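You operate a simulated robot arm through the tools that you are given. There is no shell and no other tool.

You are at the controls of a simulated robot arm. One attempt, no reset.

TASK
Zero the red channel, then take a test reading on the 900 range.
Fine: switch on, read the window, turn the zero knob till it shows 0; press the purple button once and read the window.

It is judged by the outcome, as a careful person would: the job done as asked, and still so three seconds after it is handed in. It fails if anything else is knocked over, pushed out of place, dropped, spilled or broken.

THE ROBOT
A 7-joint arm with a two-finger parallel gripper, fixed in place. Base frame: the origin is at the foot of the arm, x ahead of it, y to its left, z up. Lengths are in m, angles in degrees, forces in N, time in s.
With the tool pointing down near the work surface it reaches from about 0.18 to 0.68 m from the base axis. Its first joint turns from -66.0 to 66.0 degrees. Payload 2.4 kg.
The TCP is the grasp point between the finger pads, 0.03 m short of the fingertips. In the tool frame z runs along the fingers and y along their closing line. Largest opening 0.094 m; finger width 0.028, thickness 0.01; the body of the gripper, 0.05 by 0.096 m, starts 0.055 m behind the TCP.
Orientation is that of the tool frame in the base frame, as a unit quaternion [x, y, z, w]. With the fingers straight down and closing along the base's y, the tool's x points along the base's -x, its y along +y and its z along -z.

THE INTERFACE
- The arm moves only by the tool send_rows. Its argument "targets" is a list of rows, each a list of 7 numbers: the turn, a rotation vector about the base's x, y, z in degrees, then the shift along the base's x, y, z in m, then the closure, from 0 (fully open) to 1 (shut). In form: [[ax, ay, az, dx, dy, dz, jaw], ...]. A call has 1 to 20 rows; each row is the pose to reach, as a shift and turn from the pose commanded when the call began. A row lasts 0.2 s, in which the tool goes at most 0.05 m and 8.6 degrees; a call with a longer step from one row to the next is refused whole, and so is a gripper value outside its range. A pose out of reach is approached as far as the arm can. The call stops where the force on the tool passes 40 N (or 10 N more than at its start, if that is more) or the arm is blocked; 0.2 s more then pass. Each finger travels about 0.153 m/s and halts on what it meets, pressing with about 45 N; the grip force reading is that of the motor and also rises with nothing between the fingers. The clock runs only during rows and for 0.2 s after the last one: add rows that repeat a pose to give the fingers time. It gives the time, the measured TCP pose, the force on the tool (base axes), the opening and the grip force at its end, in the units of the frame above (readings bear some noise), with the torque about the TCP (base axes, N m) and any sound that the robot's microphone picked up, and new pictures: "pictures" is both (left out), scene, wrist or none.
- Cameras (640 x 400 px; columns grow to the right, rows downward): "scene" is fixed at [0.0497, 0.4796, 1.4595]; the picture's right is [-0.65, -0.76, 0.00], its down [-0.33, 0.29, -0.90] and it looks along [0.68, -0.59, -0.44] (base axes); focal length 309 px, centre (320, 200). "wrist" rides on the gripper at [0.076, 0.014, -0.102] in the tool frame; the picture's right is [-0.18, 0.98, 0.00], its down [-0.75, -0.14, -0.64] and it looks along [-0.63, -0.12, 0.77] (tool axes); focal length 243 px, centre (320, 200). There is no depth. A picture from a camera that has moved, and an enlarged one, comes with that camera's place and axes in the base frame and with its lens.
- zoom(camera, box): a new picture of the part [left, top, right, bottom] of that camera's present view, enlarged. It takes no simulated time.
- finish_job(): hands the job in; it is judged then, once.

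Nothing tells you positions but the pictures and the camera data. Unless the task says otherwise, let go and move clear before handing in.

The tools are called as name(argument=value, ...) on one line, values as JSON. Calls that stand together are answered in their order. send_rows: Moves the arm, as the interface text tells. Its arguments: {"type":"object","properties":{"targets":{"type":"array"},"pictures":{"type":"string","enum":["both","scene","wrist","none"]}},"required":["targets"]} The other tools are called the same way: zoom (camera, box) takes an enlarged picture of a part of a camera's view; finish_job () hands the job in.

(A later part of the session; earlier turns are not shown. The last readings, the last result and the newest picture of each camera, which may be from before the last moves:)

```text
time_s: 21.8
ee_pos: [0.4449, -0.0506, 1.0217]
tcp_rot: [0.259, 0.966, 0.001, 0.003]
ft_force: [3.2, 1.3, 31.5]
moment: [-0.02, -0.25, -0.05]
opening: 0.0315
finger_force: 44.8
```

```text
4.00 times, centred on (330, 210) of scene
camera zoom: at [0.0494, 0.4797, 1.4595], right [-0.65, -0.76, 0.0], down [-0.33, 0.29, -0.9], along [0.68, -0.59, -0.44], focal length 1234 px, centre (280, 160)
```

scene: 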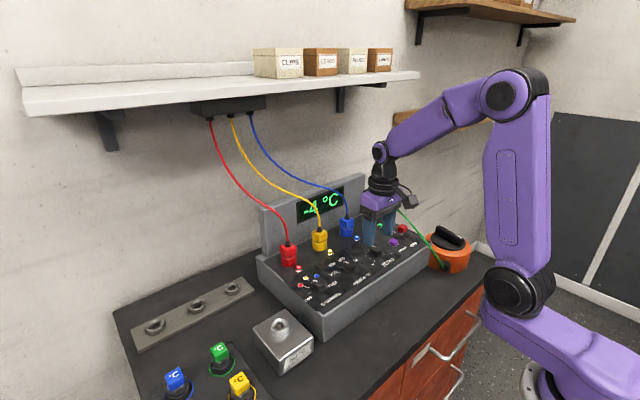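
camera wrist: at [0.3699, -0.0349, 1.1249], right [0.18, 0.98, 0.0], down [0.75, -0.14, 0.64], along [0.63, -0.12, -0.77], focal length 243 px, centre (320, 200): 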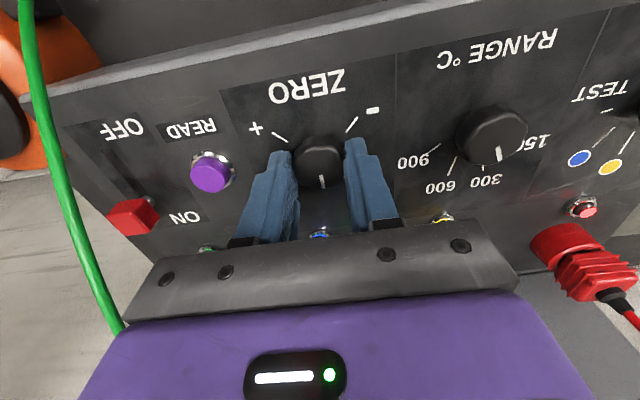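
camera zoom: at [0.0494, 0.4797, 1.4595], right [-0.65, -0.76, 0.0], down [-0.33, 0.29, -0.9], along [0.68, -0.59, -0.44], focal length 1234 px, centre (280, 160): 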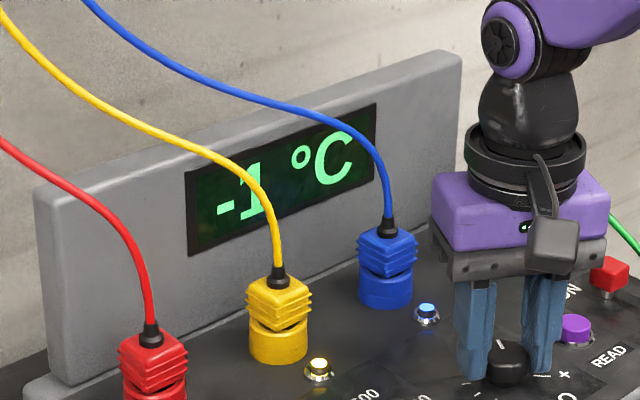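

It reads -1 after 30°, so about 10° per step. I'll ease the height up 2 mm to relieve the vertical load and turn on in small steps.

send_rows(targets=[[0, 0, -3, 0, 0, 0.002, 0.75], [0, 0, -6, 0, 0, 0.002, 0.75], [0, 0, -6, 0, 0, 0.002, 0.75]], pictures="none")

zoom(camera="scene", box=[260, 160, 400, 260])

```text
time_s: 22.6
ee_pos: [0.4447, -0.0502, 1.0216]
tcp_rot: [0.309, 0.951, 0.0, 0.002]
ft_force: [11.4, -4.3, -2.3]
moment: [-0.65, -0.87, -0.02]
opening: 0.0313
finger_force: 45.0
```

```text
4.00 times, centred on (330, 210) of scene
camera zoom: at [0.0501, 0.4795, 1.4595], right [-0.65, -0.76, 0.0], down [-0.33, 0.29, -0.9], along [0.68, -0.59, -0.44], focal length 1234 px, centre (280, 160)
```

zoom: 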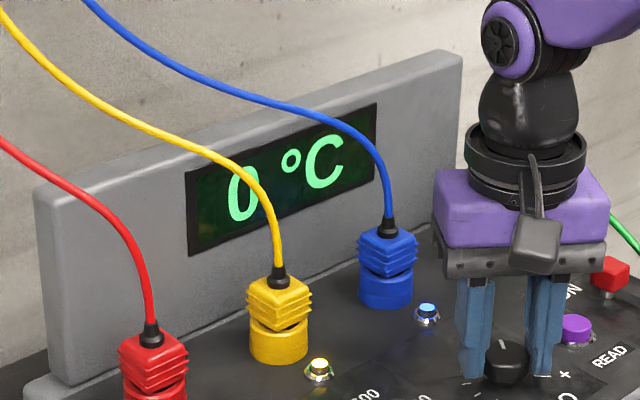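

The window reads 0. I'll go 2° further to sit nearer the middle of the zero band, then release and check it holds.

send_rows(targets=[[0, 0, -2, 0, 0, 0, 0.75], [0, 0, -2, 0, 0, 0, 0.75], [0, 0, -2, 0, 0, 0, 0.4], [0, 0, -2, 0, 0, 0, 0.35], [0, 0, -2, 0, 0, 0, 0.35], [0, 0, -2, 0, 0, 0.03, 0.35], [0, 0, -2, 0, 0, 0.07, 0.35], [0, 0, 6, 0, 0, 0.1, 0.35], [0, 0, 14, 0, 0, 0.13, 0.35], [0, 0, 22, 0, 0, 0.13, 0.35], [0, 0, 30, 0, 0, 0.13, 0.35], [0, 0, 36, 0, 0, 0.13, 0.35], [0, 0, 36, -0.03, 0.03, 0.15, 0.35], [0, 0, 36, -0.03, 0.03, 0.15, 0.35]])

zoom(camera="scene", box=[260, 160, 400, 260])

zoom(camera="wrist", box=[200, 40, 500, 200])

```text
time_s: 25.6
ee_pos: [0.4147, -0.0203, 1.1716]
tcp_rot: [-0.001, 1.0, 0.001, 0.0]
ft_force: [0.2, -0.3, -0.5]
moment: [-0.03, 0.01, 0.01]
opening: 0.061
finger_force: 0.1
camera wrist: at [0.3376, -0.005, 1.275], right [0.18, 0.98, 0.0], down [0.75, -0.14, 0.64], along [0.63, -0.12, -0.77], focal length 243 px, centre (320, 200)
```

scene: 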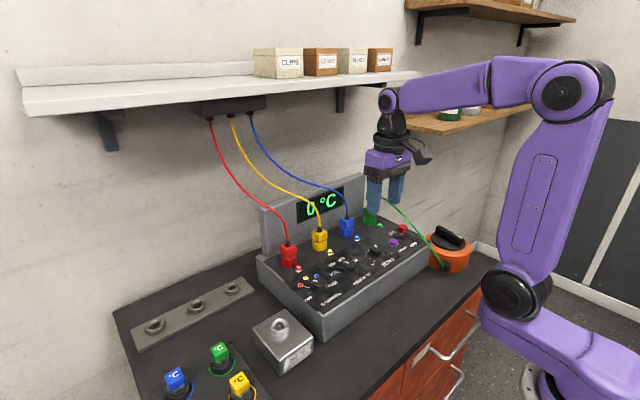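
wrist: 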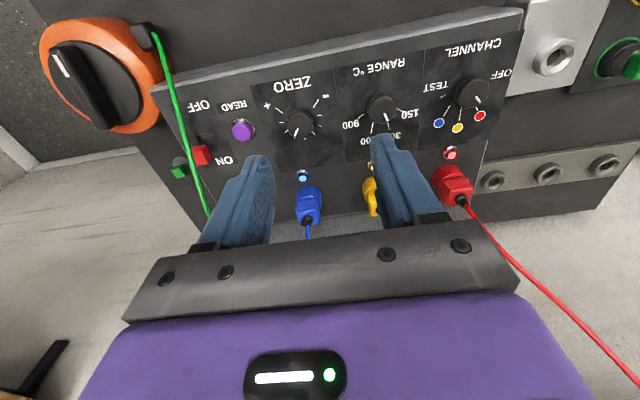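

```text
4.00 times, centred on (330, 210) of scene
camera zoom: at [0.0497, 0.4796, 1.4595], right [-0.65, -0.76, 0.0], down [-0.33, 0.29, -0.9], along [0.68, -0.59, -0.44], focal length 1234 px, centre (280, 160)
```

zoom: 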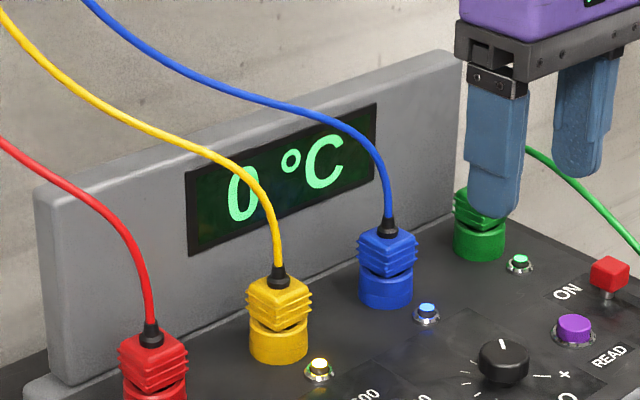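

```text
2.13 times, centred on (350, 120) of wrist
camera zoom: at [0.3376, -0.005, 1.275], right [0.18, 0.98, 0.0], down [0.75, -0.14, 0.64], along [0.63, -0.12, -0.77], focal length 518 px, centre (256, 371)
```

zoom: 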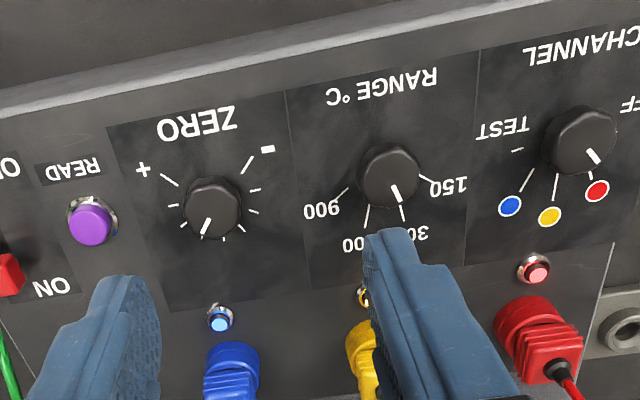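

Zero holds at 0 and the channel pointer is on red. Next, range 300→900 needs about 80° clockwise, so I'll approach the range knob (0.4445, 0.045) with the hand pre-turned +40°.

send_rows(targets=[[0, 0, 8, 0.01, 0.03, 0, 0.35], [0, 0, 16, 0.02, 0.055, 0, 0.35], [0, 0, 24, 0.0295, 0.0645, 0, 0.35], [0, 0, 32, 0.0295, 0.0645, -0.03, 0.35], [0, 0, 40, 0.0295, 0.0645, -0.07, 0.35], [0, 0, 40, 0.0295, 0.0645, -0.1, 0.35], [0, 0, 40, 0.0295, 0.0645, -0.11, 0.35], [0, 0, 40, 0.0295, 0.0645, -0.11, 0.35]])

zoom(camera="wrist", box=[200, 40, 440, 220])

zoom(camera="scene", box=[270, 180, 410, 300])

```text
time_s: 27.4
ee_pos: [0.442, 0.0457, 1.0608]
tcp_rot: [-0.343, 0.939, 0.001, 0.0]
ft_force: [-0.4, -0.3, -0.9]
moment: [-0.02, 0.01, 0.0]
opening: 0.0612
finger_force: 0.0
camera wrist: at [0.3762, 0.0081, 1.1636], right [-0.49, 0.87, 0.0], down [0.67, 0.38, 0.64], along [0.56, 0.32, -0.77], focal length 243 px, centre (320, 200)
```

scene: 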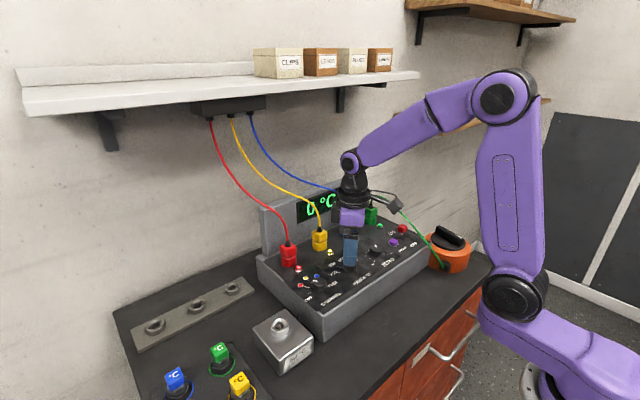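
wrist: 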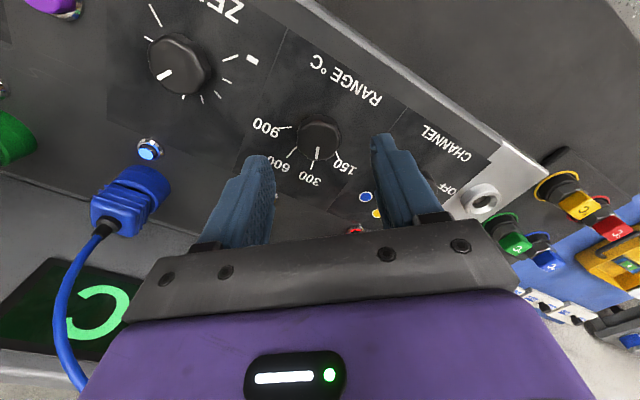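

```text
2.22 times, centred on (320, 130) of wrist
camera zoom: at [0.3762, 0.0081, 1.1636], right [-0.49, 0.87, 0.0], down [0.67, 0.38, 0.64], along [0.56, 0.32, -0.77], focal length 539 px, centre (320, 356)
```

zoom: 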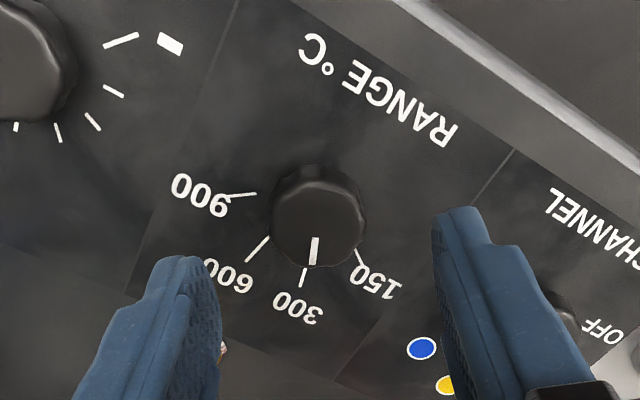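

```text
3.33 times, centred on (340, 240) of scene
camera zoom: at [0.0497, 0.4796, 1.4595], right [-0.65, -0.76, 0.0], down [-0.33, 0.29, -0.9], along [0.68, -0.59, -0.44], focal length 1029 px, centre (253, 67)
```

zoom: 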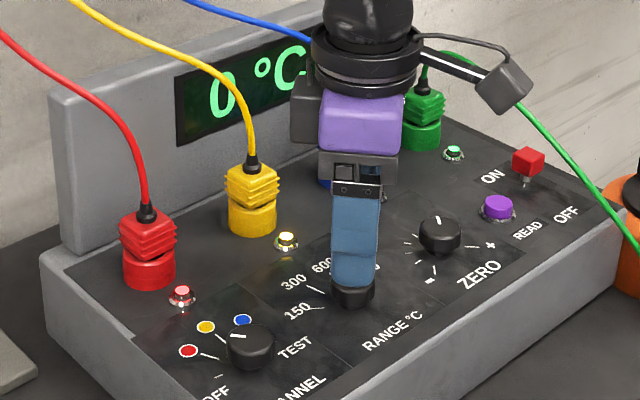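

Well centred. Lowering, gripping the range knob, then I'll turn it.

send_rows(targets=[[0, 0, 0, 0.001, 0.0003, -0.02, 0.35], [0, 0, 0, 0.001, 0.0003, -0.035, 0.35], [0, 0, 0, 0.001, 0.0003, -0.04, 0.35], [0, 0, 0, 0.001, 0.0003, -0.04, 0.5], [0, 0, 0, 0.001, 0.0003, -0.04, 0.7], [0, 0, 0, 0.001, 0.0003, -0.04, 0.75], [0, 0, 0, 0.001, 0.0003, -0.04, 0.75]], pictures="wrist")

```text
time_s: 29.0
ee_pos: [0.4441, 0.0445, 1.0217]
tcp_rot: [-0.342, 0.94, 0.001, 0.001]
ft_force: [5.7, -5.5, -9.3]
moment: [0.13, -0.58, 0.03]
opening: 0.0314
finger_force: 44.9
camera wrist: at [0.3773, 0.0077, 1.1236], right [-0.49, 0.87, 0.0], down [0.67, 0.38, 0.64], along [0.56, 0.32, -0.77], focal length 243 px, centre (320, 200)
```

wrist: 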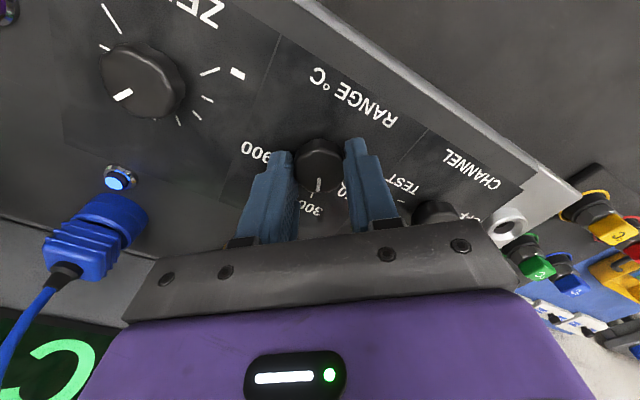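

send_rows(targets=[[0, 0, -8, 0, 0, 0, 0.75], [0, 0, -16, 0, 0, 0, 0.75], [0, 0, -24, 0, 0, 0, 0.75], [0, 0, -32, 0, 0, 0, 0.75], [0, 0, -40, 0, 0, 0, 0.75], [0, 0, -48, 0, 0, 0, 0.75], [0, 0, -56, 0, 0, 0, 0.75], [0, 0, -64, 0, 0, 0, 0.75], [0, 0, -72, 0, 0, 0, 0.75], [0, 0, -80, 0, 0, 0, 0.75], [0, 0, -80, 0, 0, 0, 0.75]])

zoom(camera="wrist", box=[200, 40, 440, 220])

zoom(camera="scene", box=[260, 160, 400, 260])

```text
time_s: 31.4
ee_pos: [0.4448, 0.0449, 1.0217]
tcp_rot: [0.343, 0.939, 0.001, -0.001]
ft_force: [-4.9, -5.4, -11.9]
moment: [0.57, 1.05, -0.03]
opening: 0.0315
finger_force: 44.9
camera wrist: at [0.3959, 0.1063, 1.1243], right [0.77, 0.63, 0.0], down [0.49, -0.59, 0.64], along [0.41, -0.5, -0.77], focal length 243 px, centre (320, 200)
```

scene: 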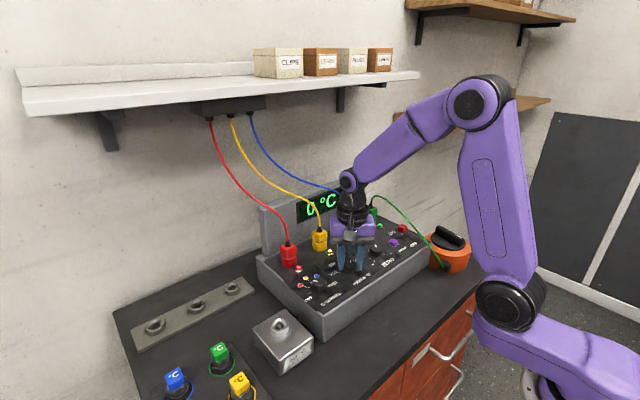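
wrist: 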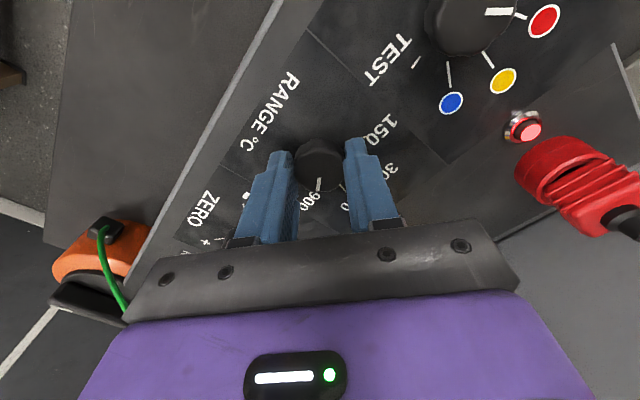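

```text
2.22 times, centred on (320, 130) of wrist
camera zoom: at [0.3959, 0.1063, 1.1243], right [0.77, 0.63, 0.0], down [0.49, -0.59, 0.64], along [0.41, -0.5, -0.77], focal length 539 px, centre (320, 356)
```

zoom: 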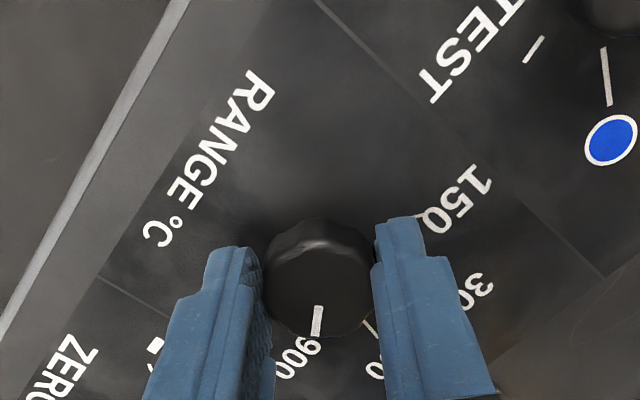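

```text
4.00 times, centred on (330, 210) of scene
camera zoom: at [0.0498, 0.4794, 1.4595], right [-0.65, -0.76, 0.0], down [-0.33, 0.29, -0.9], along [0.68, -0.59, -0.44], focal length 1234 px, centre (280, 160)
```

zoom: 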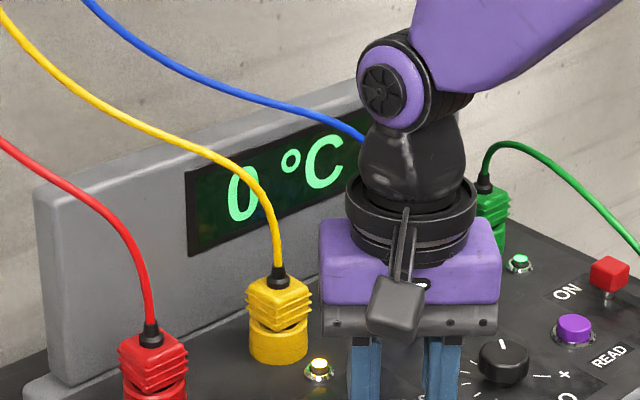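

The pointer is at 900 and the window still reads 0. I'll release, rise and verify all the settings.

send_rows(targets=[[0, 0, 0, 0, 0, 0, 0.4], [0, 0, 0, 0, 0, 0, 0.35], [0, 0, 0, 0, 0, 0.03, 0.35], [0, 0, 0, 0, 0, 0.07, 0.35], [0, 0, 8, 0, 0, 0.11, 0.35], [0, 0, 16, -0.01, 0, 0.15, 0.2], [0, 0, 24, -0.02, 0, 0.17, 0], [0, 0, 32, -0.03, 0, 0.17, 0], [0, 0, 40, -0.03, 0.03, 0.17, 0], [0, 0, 40, -0.03, 0.05, 0.17, 0], [0, 0, 40, -0.03, 0.05, 0.17, 0]])

zoom(camera="wrist", box=[140, 40, 420, 200])

zoom(camera="scene", box=[260, 160, 400, 260])

```text
time_s: 33.8
ee_pos: [0.4158, 0.0951, 1.191]
tcp_rot: [-0.001, 1.0, 0.0, -0.001]
ft_force: [0.2, -1.1, 0.4]
moment: [-0.02, -0.01, 0.03]
opening: 0.0944
finger_force: 0.1
camera wrist: at [0.3391, 0.1095, 1.2945], right [0.18, 0.98, 0.0], down [0.75, -0.14, 0.64], along [0.63, -0.12, -0.77], focal length 243 px, centre (320, 200)
```

scene: 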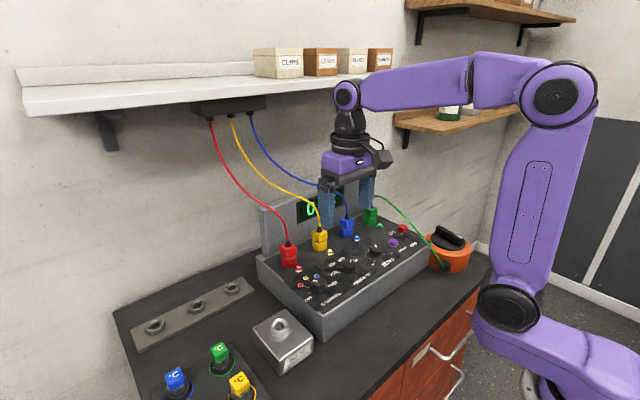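
wrist: 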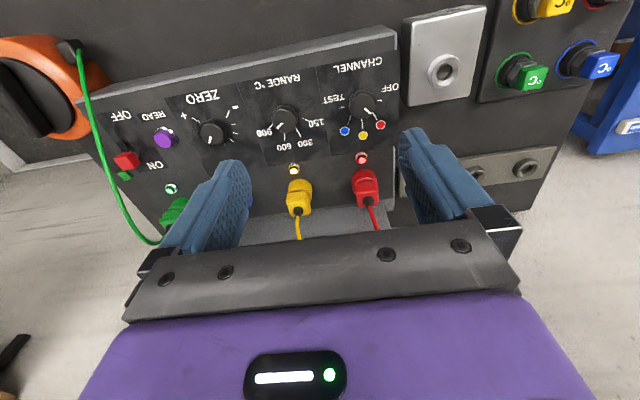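

```text
2.29 times, centred on (280, 120) of wrist
camera zoom: at [0.3391, 0.1095, 1.2945], right [0.18, 0.98, 0.0], down [0.75, -0.14, 0.64], along [0.63, -0.12, -0.77], focal length 555 px, centre (411, 383)
```

zoom: 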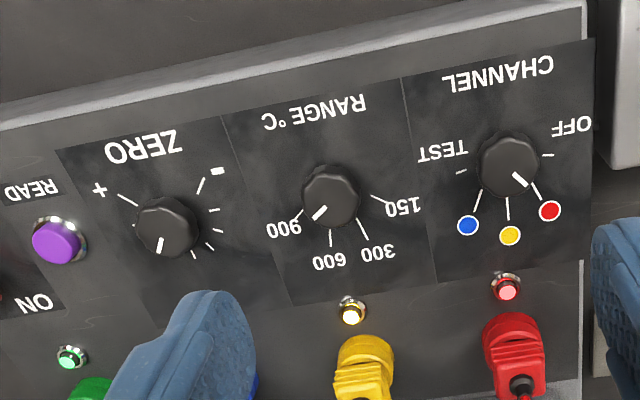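

```text
4.00 times, centred on (330, 210) of scene
camera zoom: at [0.0497, 0.4796, 1.4595], right [-0.65, -0.76, 0.0], down [-0.33, 0.29, -0.9], along [0.68, -0.59, -0.44], focal length 1234 px, centre (280, 160)
```

zoom: 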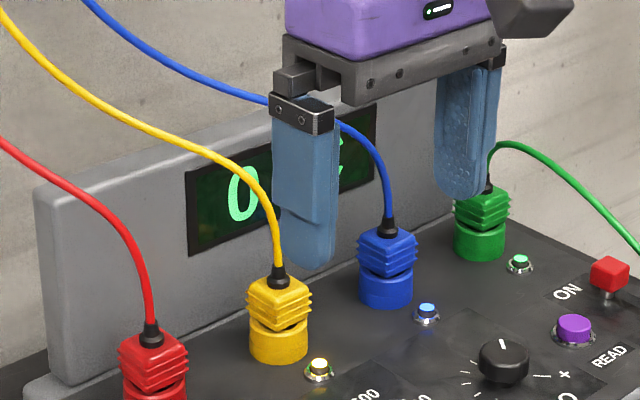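

Settings confirmed: power on, channel red reading 0, range 900. The selector has a TEST position, and the job asks for a "test reading", so I'll turn the channel knob from red to TEST (about 111° clockwise) and see what the window shows before pressing anything.

send_rows(targets=[[0, 0, 8, 0.01, 0.02, 0, 0.35], [0, 0, 16, 0.02, 0.0449, 0, 0.35], [0, 0, 24, 0.028, 0.0449, 0, 0.35], [0, 0, 32, 0.028, 0.0449, -0.03, 0.35], [0, 0, 40, 0.028, 0.0449, -0.06, 0.35], [0, 0, 48, 0.028, 0.0449, -0.1, 0.35], [0, 0, 54, 0.028, 0.0449, -0.13, 0.35], [0, 0, 54, 0.028, 0.0449, -0.13, 0.35]])

zoom(camera="wrist", box=[200, 40, 440, 220])

```text
time_s: 35.6
ee_pos: [0.4443, 0.1418, 1.0604]
tcp_rot: [-0.455, 0.89, 0.001, 0.0]
ft_force: [0.3, 0.4, 0.8]
moment: [-0.01, -0.01, 0.02]
opening: 0.0611
finger_force: 0.2
camera wrist: at [0.3883, 0.0894, 1.1626], right [-0.69, 0.72, 0.0], down [0.56, 0.53, 0.64], along [0.47, 0.44, -0.77], focal length 243 px, centre (320, 200)
```

scene: 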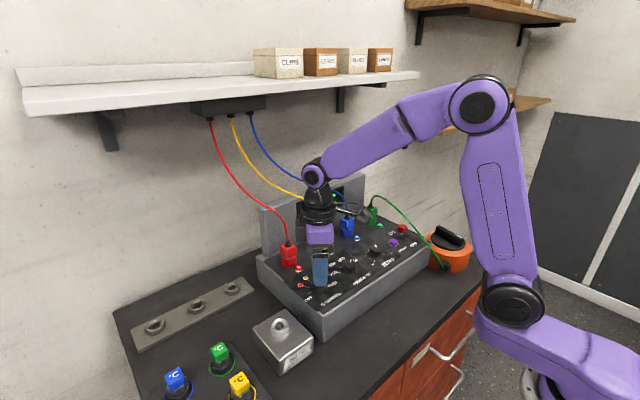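
wrist: 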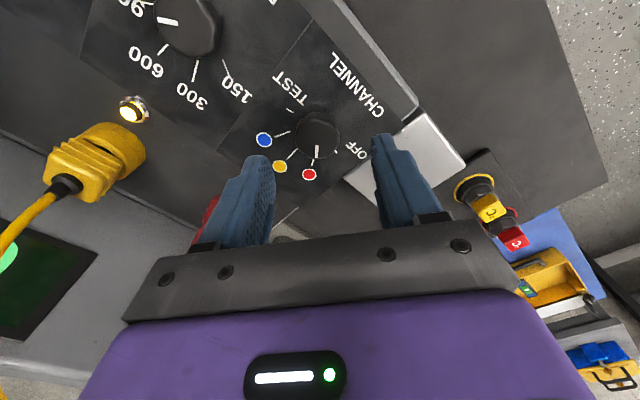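

```text
2.22 times, centred on (320, 130) of wrist
camera zoom: at [0.3883, 0.0894, 1.1626], right [-0.69, 0.72, 0.0], down [0.56, 0.53, 0.64], along [0.47, 0.44, -0.77], focal length 539 px, centre (320, 356)
```

zoom: 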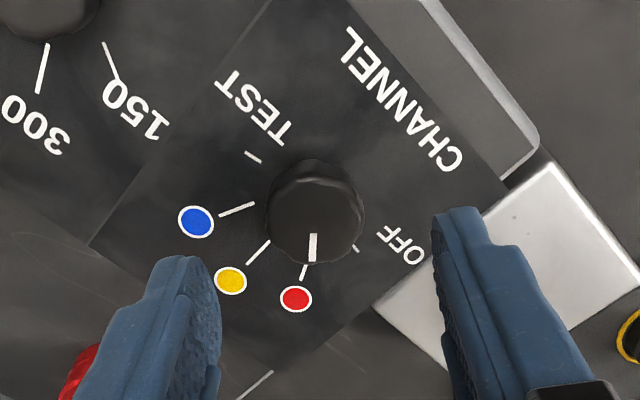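

Knob is centred. Lowering and gripping.

send_rows(targets=[[0, 0, 0, 0, 0, -0.02, 0.35], [0, 0, 0, 0, 0, -0.035, 0.35], [0, 0, 0, 0, 0, -0.04, 0.35], [0, 0, 0, 0, 0, -0.04, 0.5], [0, 0, 0, 0, 0, -0.04, 0.7], [0, 0, 0, 0, 0, -0.04, 0.75], [0, 0, 0, 0, 0, -0.04, 0.75]], pictures="wrist")

send_rows(targets=[[0, 0, -8, 0, 0, 0, 0.75], [0, 0, -16, 0, 0, 0, 0.75], [0, 0, -24, 0, 0, 0, 0.75], [0, 0, -32, 0, 0, 0, 0.75], [0, 0, -40, 0, 0, 0, 0.75], [0, 0, -48, 0, 0, 0, 0.75], [0, 0, -56, 0, 0, 0, 0.75], [0, 0, -64, 0, 0, 0, 0.75], [0, 0, -72, 0, 0, 0, 0.75], [0, 0, -80, 0, 0, 0, 0.75], [0, 0, -88, 0, 0, 0, 0.75], [0, 0, -96, 0, 0, 0, 0.75], [0, 0, -104, 0, 0, 0, 0.75], [0, 0, -112, 0, 0, 0, 0.75], [0, 0, -112, 0, 0, 0, 0.75]])

zoom(camera="wrist", box=[200, 40, 440, 220])

zoom(camera="scene", box=[260, 160, 400, 260])

```text
time_s: 37.2
ee_pos: [0.444, 0.1399, 1.0205]
tcp_rot: [-0.453, 0.891, 0.001, 0.001]
ft_force: [7.1, -4.3, -9.2]
moment: [0.4, -0.64, -0.01]
opening: 0.0312
finger_force: 45.1
camera wrist: at [0.3886, 0.0875, 1.1233], right [-0.69, 0.73, 0.0], down [0.56, 0.53, 0.64], along [0.47, 0.44, -0.77], focal length 243 px, centre (320, 200)
```

wrist: 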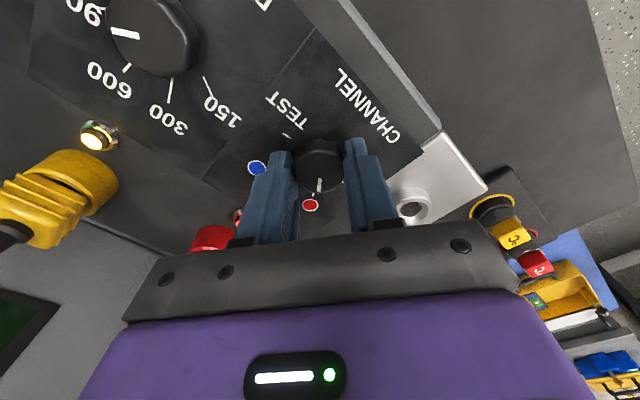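

```text
time_s: 40.4
ee_pos: [0.4429, 0.1406, 1.023]
tcp_rot: [0.485, 0.874, 0.002, 0.001]
ft_force: [17.9, 1.3, -10.8]
moment: [0.41, -0.07, -0.01]
opening: 0.031
finger_force: 44.6
camera wrist: at [0.416, 0.2137, 1.1242], right [0.93, 0.36, 0.01], down [0.28, -0.72, 0.64], along [0.24, -0.6, -0.77], focal length 243 px, centre (320, 200)
```

scene: 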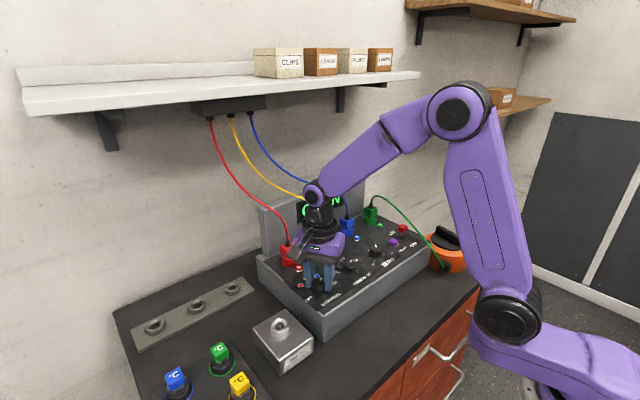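
wrist: 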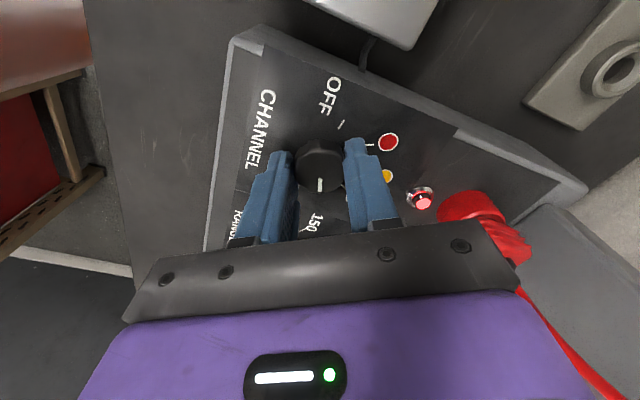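

```text
2.22 times, centred on (320, 130) of wrist
camera zoom: at [0.416, 0.2137, 1.1242], right [0.93, 0.36, 0.01], down [0.28, -0.72, 0.64], along [0.24, -0.6, -0.77], focal length 539 px, centre (320, 356)
```

zoom: 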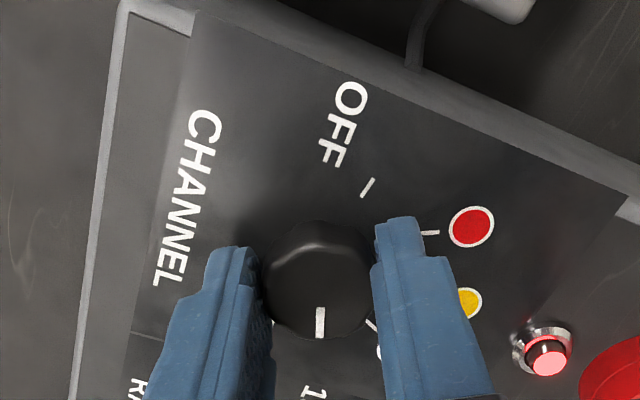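

```text
4.00 times, centred on (330, 210) of scene
camera zoom: at [0.0504, 0.4797, 1.4594], right [-0.65, -0.76, 0.0], down [-0.33, 0.29, -0.9], along [0.68, -0.59, -0.44], focal length 1234 px, centre (280, 160)
```

zoom: 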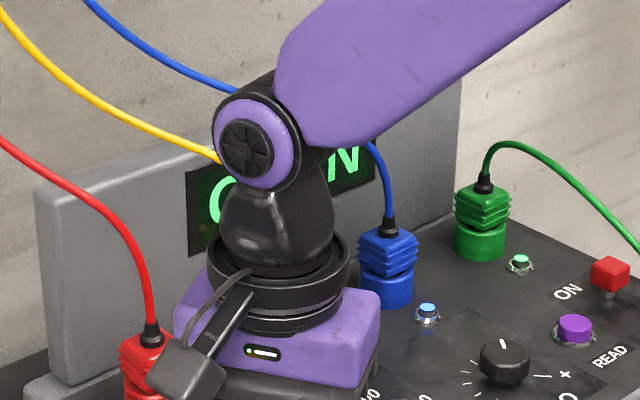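

The window now shows something ending in N. I'll release, rise, and read it along with the pointer position.

send_rows(targets=[[0, 0, 0, 0, 0, 0, 0.4], [0, 0, 0, 0, 0, 0, 0.35], [0, 0, 0, 0, 0, 0.03, 0.35], [0, 0, 0, 0, 0, 0.07, 0.35], [0, 0, 8, 0, 0, 0.11, 0.35], [0, 0, 16, -0.01, 0, 0.15, 0.2], [0, 0, 24, -0.02, -0.02, 0.17, 0], [0, 0, 32, -0.03, -0.04, 0.17, 0], [0, 0, 40, -0.03, -0.06, 0.17, 0], [0, 0, 48, -0.03, -0.1, 0.17, 0.35], [0, 0, 56, -0.03, -0.14, 0.17, 0.35], [0, 0, 58, -0.03, -0.17, 0.17, 0.35], [0, 0, 58, -0.03, -0.17, 0.17, 0.35]])

zoom(camera="wrist", box=[260, 20, 540, 180])

zoom(camera="scene", box=[260, 160, 400, 260])

zoom(camera="scene", box=[270, 240, 390, 320])

```text
time_s: 43.2
ee_pos: [0.4163, -0.0318, 1.193]
tcp_rot: [-0.002, 1.0, 0.001, 0.0]
ft_force: [-0.4, 0.1, 0.0]
moment: [0.01, 0.02, 0.03]
opening: 0.061
finger_force: 0.0
camera wrist: at [0.34, -0.0173, 1.2943], right [0.18, 0.98, 0.0], down [0.75, -0.14, 0.64], along [0.63, -0.12, -0.77], focal length 243 px, centre (320, 200)
```

scene: 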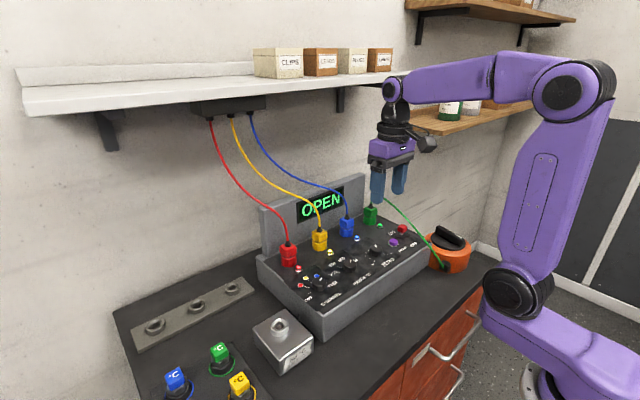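
wrist: 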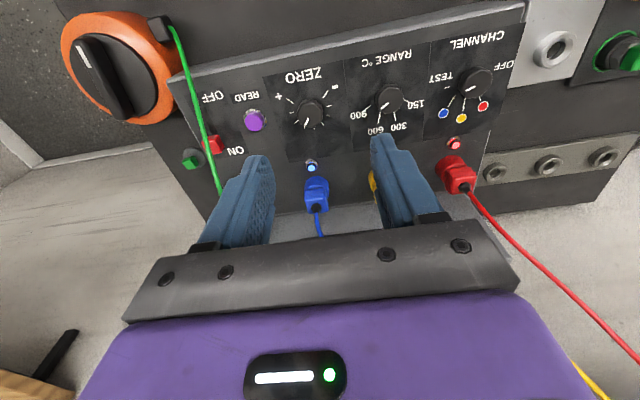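

```text
2.29 times, centred on (400, 100) of wrist
camera zoom: at [0.34, -0.0173, 1.2943], right [0.18, 0.98, 0.0], down [0.75, -0.14, 0.64], along [0.63, -0.12, -0.77], focal length 555 px, centre (137, 429)
```

zoom: 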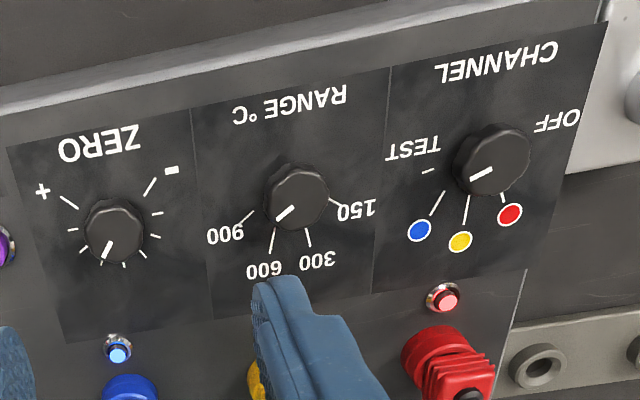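

```text
4.00 times, centred on (330, 210) of scene
camera zoom: at [0.0498, 0.4796, 1.4595], right [-0.65, -0.76, 0.0], down [-0.33, 0.29, -0.9], along [0.68, -0.59, -0.44], focal length 1234 px, centre (280, 160)
```

zoom: 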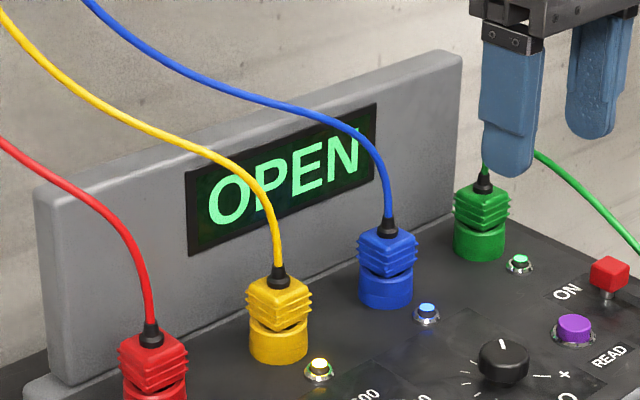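

```text
5.00 times, centred on (330, 280) of scene
camera zoom: at [0.0498, 0.4796, 1.4595], right [-0.65, -0.76, 0.0], down [-0.33, 0.29, -0.9], along [0.68, -0.59, -0.44], focal length 1543 px, centre (270, -200)
```

zoom: 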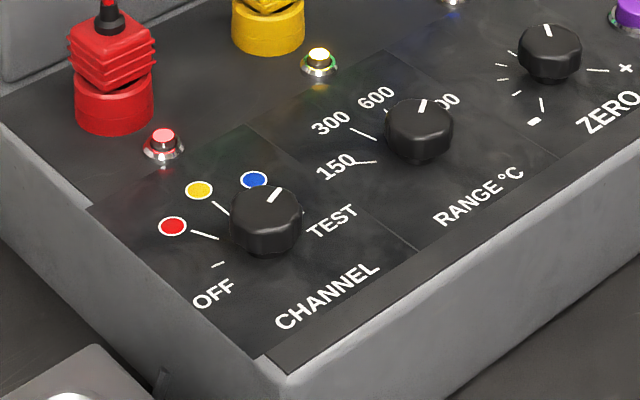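

The pointer is on TEST and the window says OPEN. Before pressing READ I want to understand what the TEST input is wired to, so I'll look at the test block and its surroundings.

zoom(camera="scene", box=[240, 290, 340, 370])

zoom(camera="wrist", box=[480, 0, 640, 110])

zoom(camera="scene", box=[120, 320, 300, 400])

zoom(camera="wrist", box=[40, 0, 240, 180])

```text
5.00 times, centred on (290, 330) of scene
camera zoom: at [0.0498, 0.4796, 1.4595], right [-0.65, -0.76, 0.0], down [-0.33, 0.29, -0.9], along [0.68, -0.59, -0.44], focal length 1543 px, centre (470, -450)
```

zoom: 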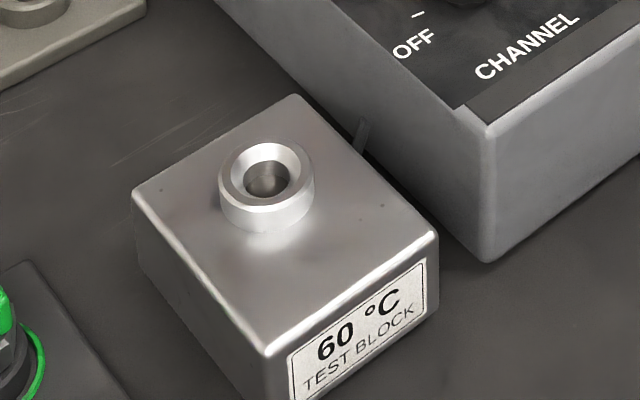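

```text
3.64 times, centred on (560, 55) of wrist
camera zoom: at [0.34, -0.0173, 1.2943], right [0.18, 0.98, 0.0], down [0.75, -0.14, 0.64], along [0.63, -0.12, -0.77], focal length 882 px, centre (-553, 727)
```

zoom: 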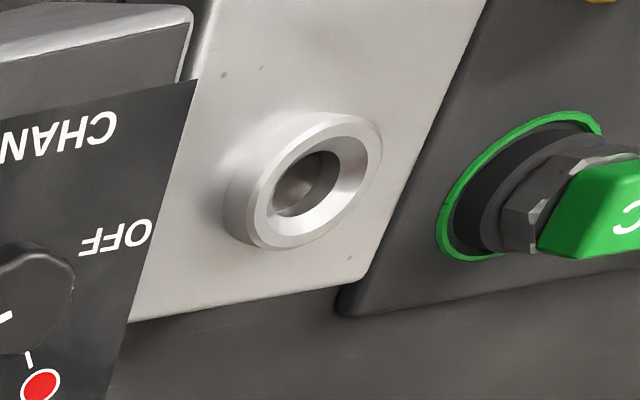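

```text
3.56 times, centred on (210, 360) of scene
camera zoom: at [0.0498, 0.4796, 1.4595], right [-0.65, -0.76, 0.0], down [-0.33, 0.29, -0.9], along [0.68, -0.59, -0.44], focal length 1097 px, centre (711, -369)
```

zoom: 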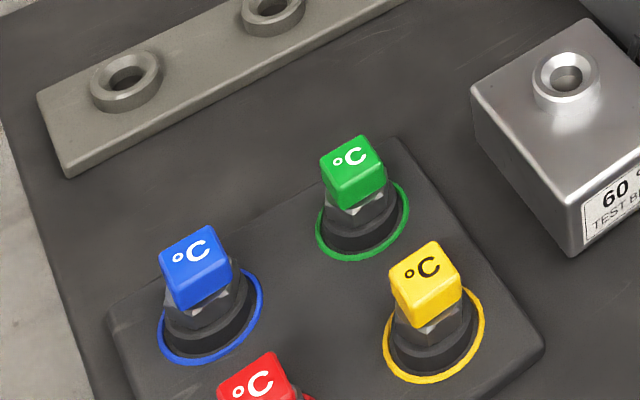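

```text
2.22 times, centred on (140, 90) of wrist
camera zoom: at [0.34, -0.0173, 1.2943], right [0.18, 0.98, 0.0], down [0.75, -0.14, 0.64], along [0.63, -0.12, -0.77], focal length 539 px, centre (720, 444)
```

zoom: 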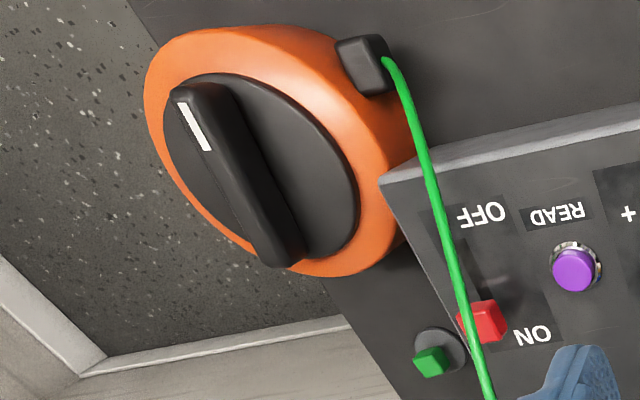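

A thin cord links the test block to the console, so TEST likely reads the block, which is empty. To understand how the console behaves before the single READ press, I'll step the selector back one position (blue) and see what an ordinary channel displays.

send_rows(targets=[[0, 0, 0, 0, 0.04, 0, 0.35], [0, 0, -6, 0.01, 0.08, 0, 0.35], [0, 0, -12, 0.02, 0.12, 0, 0.35], [0, 0, -18, 0.03, 0.16, -0.01, 0.35], [0, 0, -18, 0.03, 0.17, -0.05, 0.35], [0, 0, -18, 0.03, 0.17, -0.09, 0.35], [0, 0, -18, 0.03, 0.17, -0.13, 0.35], [0, 0, -18, 0.03, 0.17, -0.15, 0.35], [0, 0, -18, 0.03, 0.17, -0.165, 0.35], [0, 0, -18, 0.03, 0.17, -0.17, 0.35], [0, 0, -18, 0.03, 0.17, -0.17, 0.5], [0, 0, -18, 0.03, 0.17, -0.17, 0.7], [0, 0, -18, 0.03, 0.17, -0.17, 0.75], [0, 0, -18, 0.03, 0.17, -0.17, 0.75]], pictures="wrist")

```text
time_s: 46.2
ee_pos: [0.4427, 0.1405, 1.0221]
tcp_rot: [0.155, 0.988, 0.001, 0.0]
ft_force: [1.4, 2.0, -5.2]
moment: [-0.05, -0.48, -0.01]
opening: 0.0317
finger_force: 45.1
camera wrist: at [0.3755, 0.1784, 1.1251], right [0.48, 0.88, 0.0], down [0.67, -0.37, 0.64], along [0.56, -0.31, -0.77], focal length 243 px, centre (320, 200)
```

wrist: 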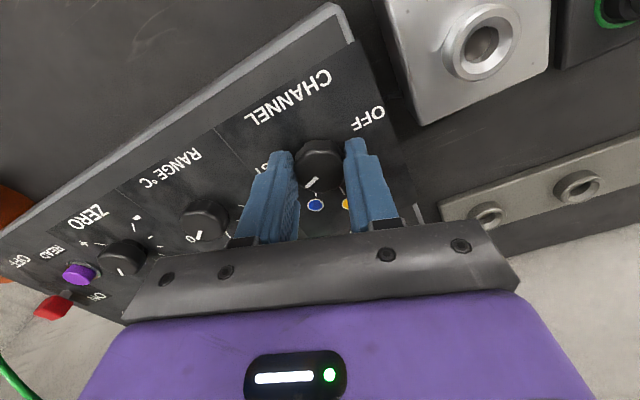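

send_rows(targets=[[0, 0, 8, 0, 0, 0, 0.75], [0, 0, 16, 0, 0, 0, 0.75], [0, 0, 24, 0, 0, 0, 0.75], [0, 0, 32, 0, 0, 0, 0.75], [0, 0, 37, 0, 0, 0, 0.75], [0, 0, 37, 0, 0, 0, 0.75], [0, 0, 37, 0, 0, 0, 0.4], [0, 0, 37, 0, 0, 0, 0.35], [0, 0, 37, 0, 0, 0.03, 0.35], [0, 0, 37, 0, 0, 0.07, 0.35], [0, 0, 37, 0, 0, 0.11, 0.35], [0, 0, 29, -0.03, -0.03, 0.15, 0.35], [0, 0, 21, -0.06, -0.06, 0.17, 0.35], [0, 0, 18, -0.08, -0.1, 0.17, 0.35], [0, 0, 18, -0.08, -0.1, 0.17, 0.35]])

zoom(camera="scene", box=[260, 160, 400, 260])

zoom(camera="scene", box=[270, 240, 390, 320])

```text
refused: row 12 steps farther than a row can; nothing moved
```

```text
4.00 times, centred on (330, 210) of scene
camera zoom: at [0.0498, 0.4797, 1.4595], right [-0.65, -0.76, 0.0], down [-0.33, 0.29, -0.9], along [0.68, -0.59, -0.44], focal length 1234 px, centre (280, 160)
```

zoom: 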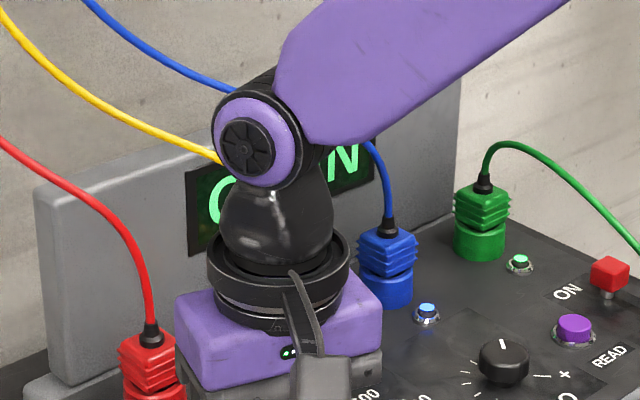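

```text
5.00 times, centred on (330, 280) of scene
camera zoom: at [0.0498, 0.4797, 1.4595], right [-0.65, -0.76, 0.0], down [-0.33, 0.29, -0.9], along [0.68, -0.59, -0.44], focal length 1543 px, centre (270, -200)
```

zoom: 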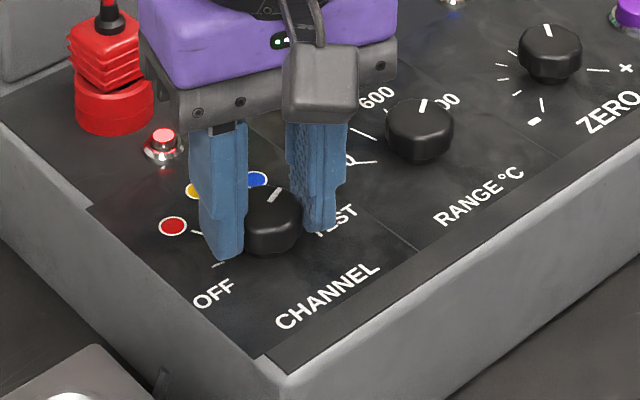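

One step was too long and nothing moved; I'll resend it with shorter steps.

send_rows(targets=[[0, 0, 8, 0, 0, 0, 0.75], [0, 0, 16, 0, 0, 0, 0.75], [0, 0, 24, 0, 0, 0, 0.75], [0, 0, 32, 0, 0, 0, 0.75], [0, 0, 37, 0, 0, 0, 0.75], [0, 0, 37, 0, 0, 0, 0.75], [0, 0, 37, 0, 0, 0, 0.4], [0, 0, 37, 0, 0, 0, 0.35], [0, 0, 37, 0, 0, 0.03, 0.35], [0, 0, 37, 0, 0, 0.07, 0.35], [0, 0, 37, 0, 0, 0.11, 0.35], [0, 0, 30, -0.02, -0.02, 0.14, 0.35], [0, 0, 23, -0.04, -0.05, 0.16, 0.35], [0, 0, 18, -0.06, -0.08, 0.17, 0.35], [0, 0, 18, -0.08, -0.11, 0.17, 0.35], [0, 0, 18, -0.08, -0.11, 0.17, 0.35]])

zoom(camera="scene", box=[260, 160, 400, 260])

zoom(camera="scene", box=[270, 240, 390, 320])

```text
time_s: 49.6
ee_pos: [0.3642, 0.0306, 1.1932]
tcp_rot: [0.0, 1.0, 0.001, 0.001]
ft_force: [0.6, -0.3, 0.0]
moment: [0.0, -0.02, -0.02]
opening: 0.0611
finger_force: 0.1
camera wrist: at [0.2885, 0.0458, 1.2962], right [0.18, 0.98, 0.0], down [0.75, -0.14, 0.64], along [0.63, -0.12, -0.77], focal length 243 px, centre (320, 200)
```

scene: 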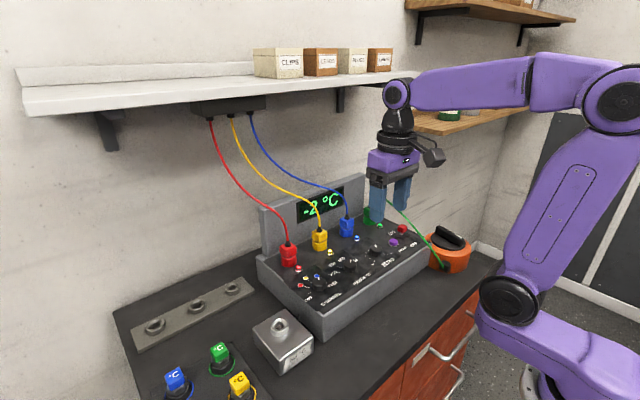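
wrist: 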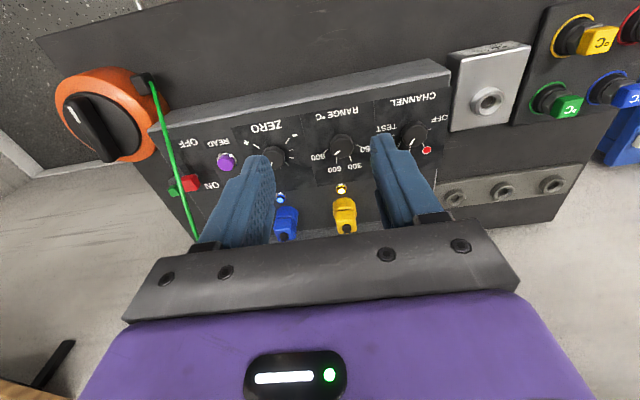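

```text
4.00 times, centred on (330, 210) of scene
camera zoom: at [0.0497, 0.4796, 1.4595], right [-0.65, -0.76, 0.0], down [-0.33, 0.29, -0.9], along [0.68, -0.59, -0.44], focal length 1234 px, centre (280, 160)
```

zoom: 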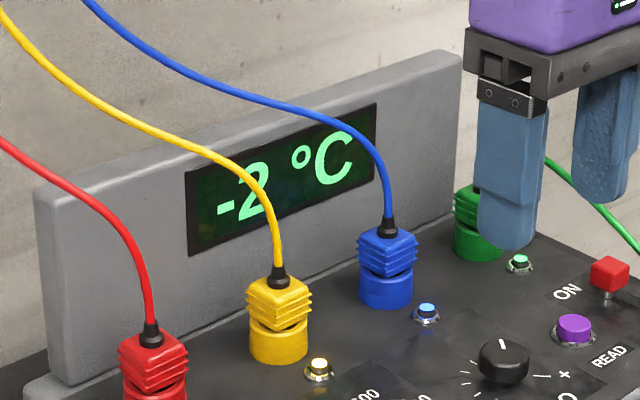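

```text
5.00 times, centred on (330, 280) of scene
camera zoom: at [0.0497, 0.4796, 1.4595], right [-0.65, -0.76, 0.0], down [-0.33, 0.29, -0.9], along [0.68, -0.59, -0.44], focal length 1543 px, centre (270, -200)
```

zoom: 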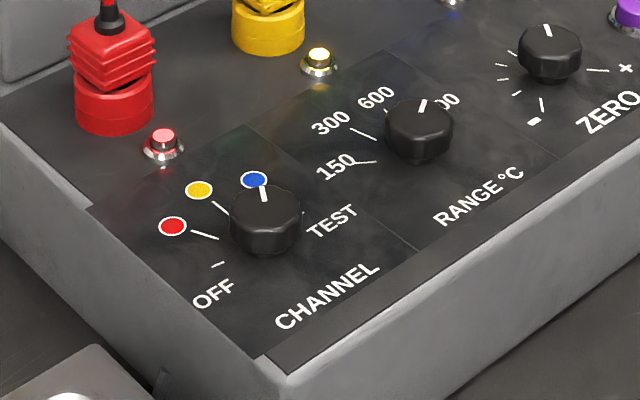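

Blue shows its own offset (-2 °C), so ordinary channels show live offsets. I'll take a closer look at where the cord from the test block runs before deciding how to take the reading.

send_rows(targets=[[0, 0, 0, 0.0, 0.045, 0, 0], [0, 0, 0, -0.01, 0.09, 0, 0], [0, 0, 0, -0.02, 0.135, 0, 0], [0, 0, 0, -0.03, 0.17, 0, 0], [0, 0, 0, -0.04, 0.21, 0, 0], [0, 0, 0, -0.04, 0.21, 0, 0]])

zoom(camera="wrist", box=[180, 40, 420, 200])

zoom(camera="wrist", box=[320, 0, 640, 200])

```text
time_s: 51.0
ee_pos: [0.3201, 0.2399, 1.1904]
tcp_rot: [0.0, 1.0, 0.001, 0.0]
ft_force: [0.8, 0.2, 0.1]
moment: [0.01, 0.05, 0.02]
opening: 0.0941
finger_force: 0.0
camera wrist: at [0.2451, 0.2556, 1.294], right [0.18, 0.98, 0.0], down [0.75, -0.14, 0.64], along [0.63, -0.12, -0.77], focal length 243 px, centre (320, 200)
```

scene: 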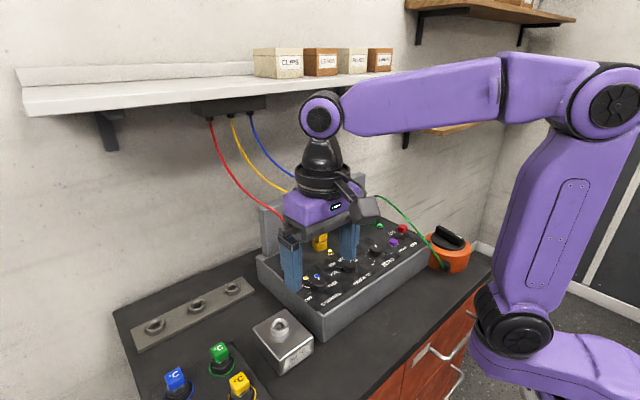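
wrist: 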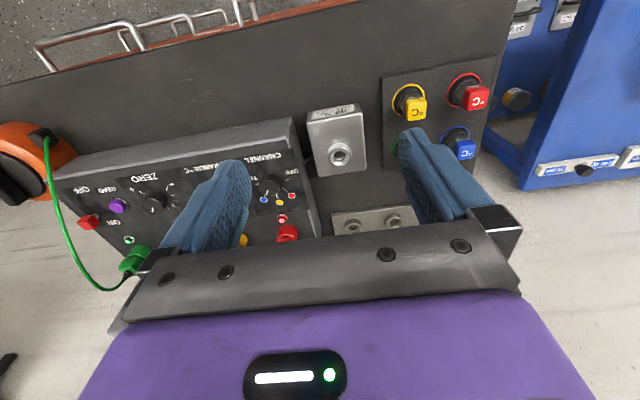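

```text
2.50 times, centred on (300, 120) of wrist
camera zoom: at [0.2451, 0.2556, 1.294], right [0.18, 0.98, 0.0], down [0.75, -0.14, 0.64], along [0.63, -0.12, -0.77], focal length 606 px, centre (370, 400)
```

zoom: 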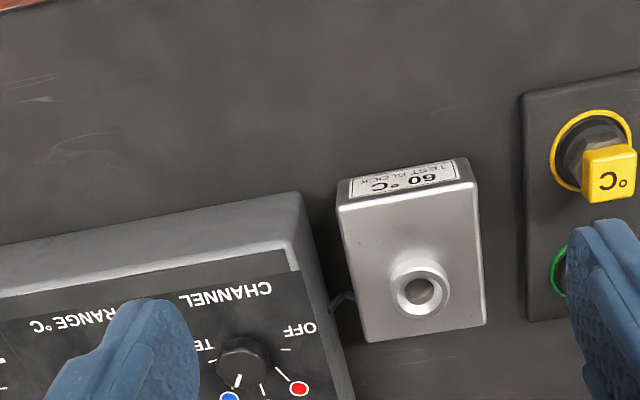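

```text
2.00 times, centred on (480, 100) of wrist
camera zoom: at [0.2451, 0.2556, 1.294], right [0.18, 0.98, 0.0], down [0.75, -0.14, 0.64], along [0.63, -0.12, -0.77], focal length 485 px, centre (0, 400)
```

zoom: 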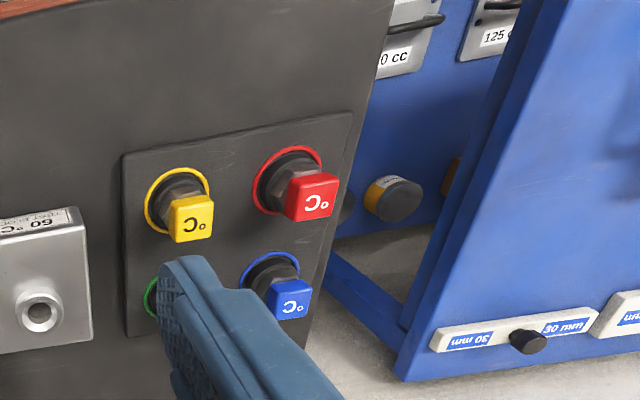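

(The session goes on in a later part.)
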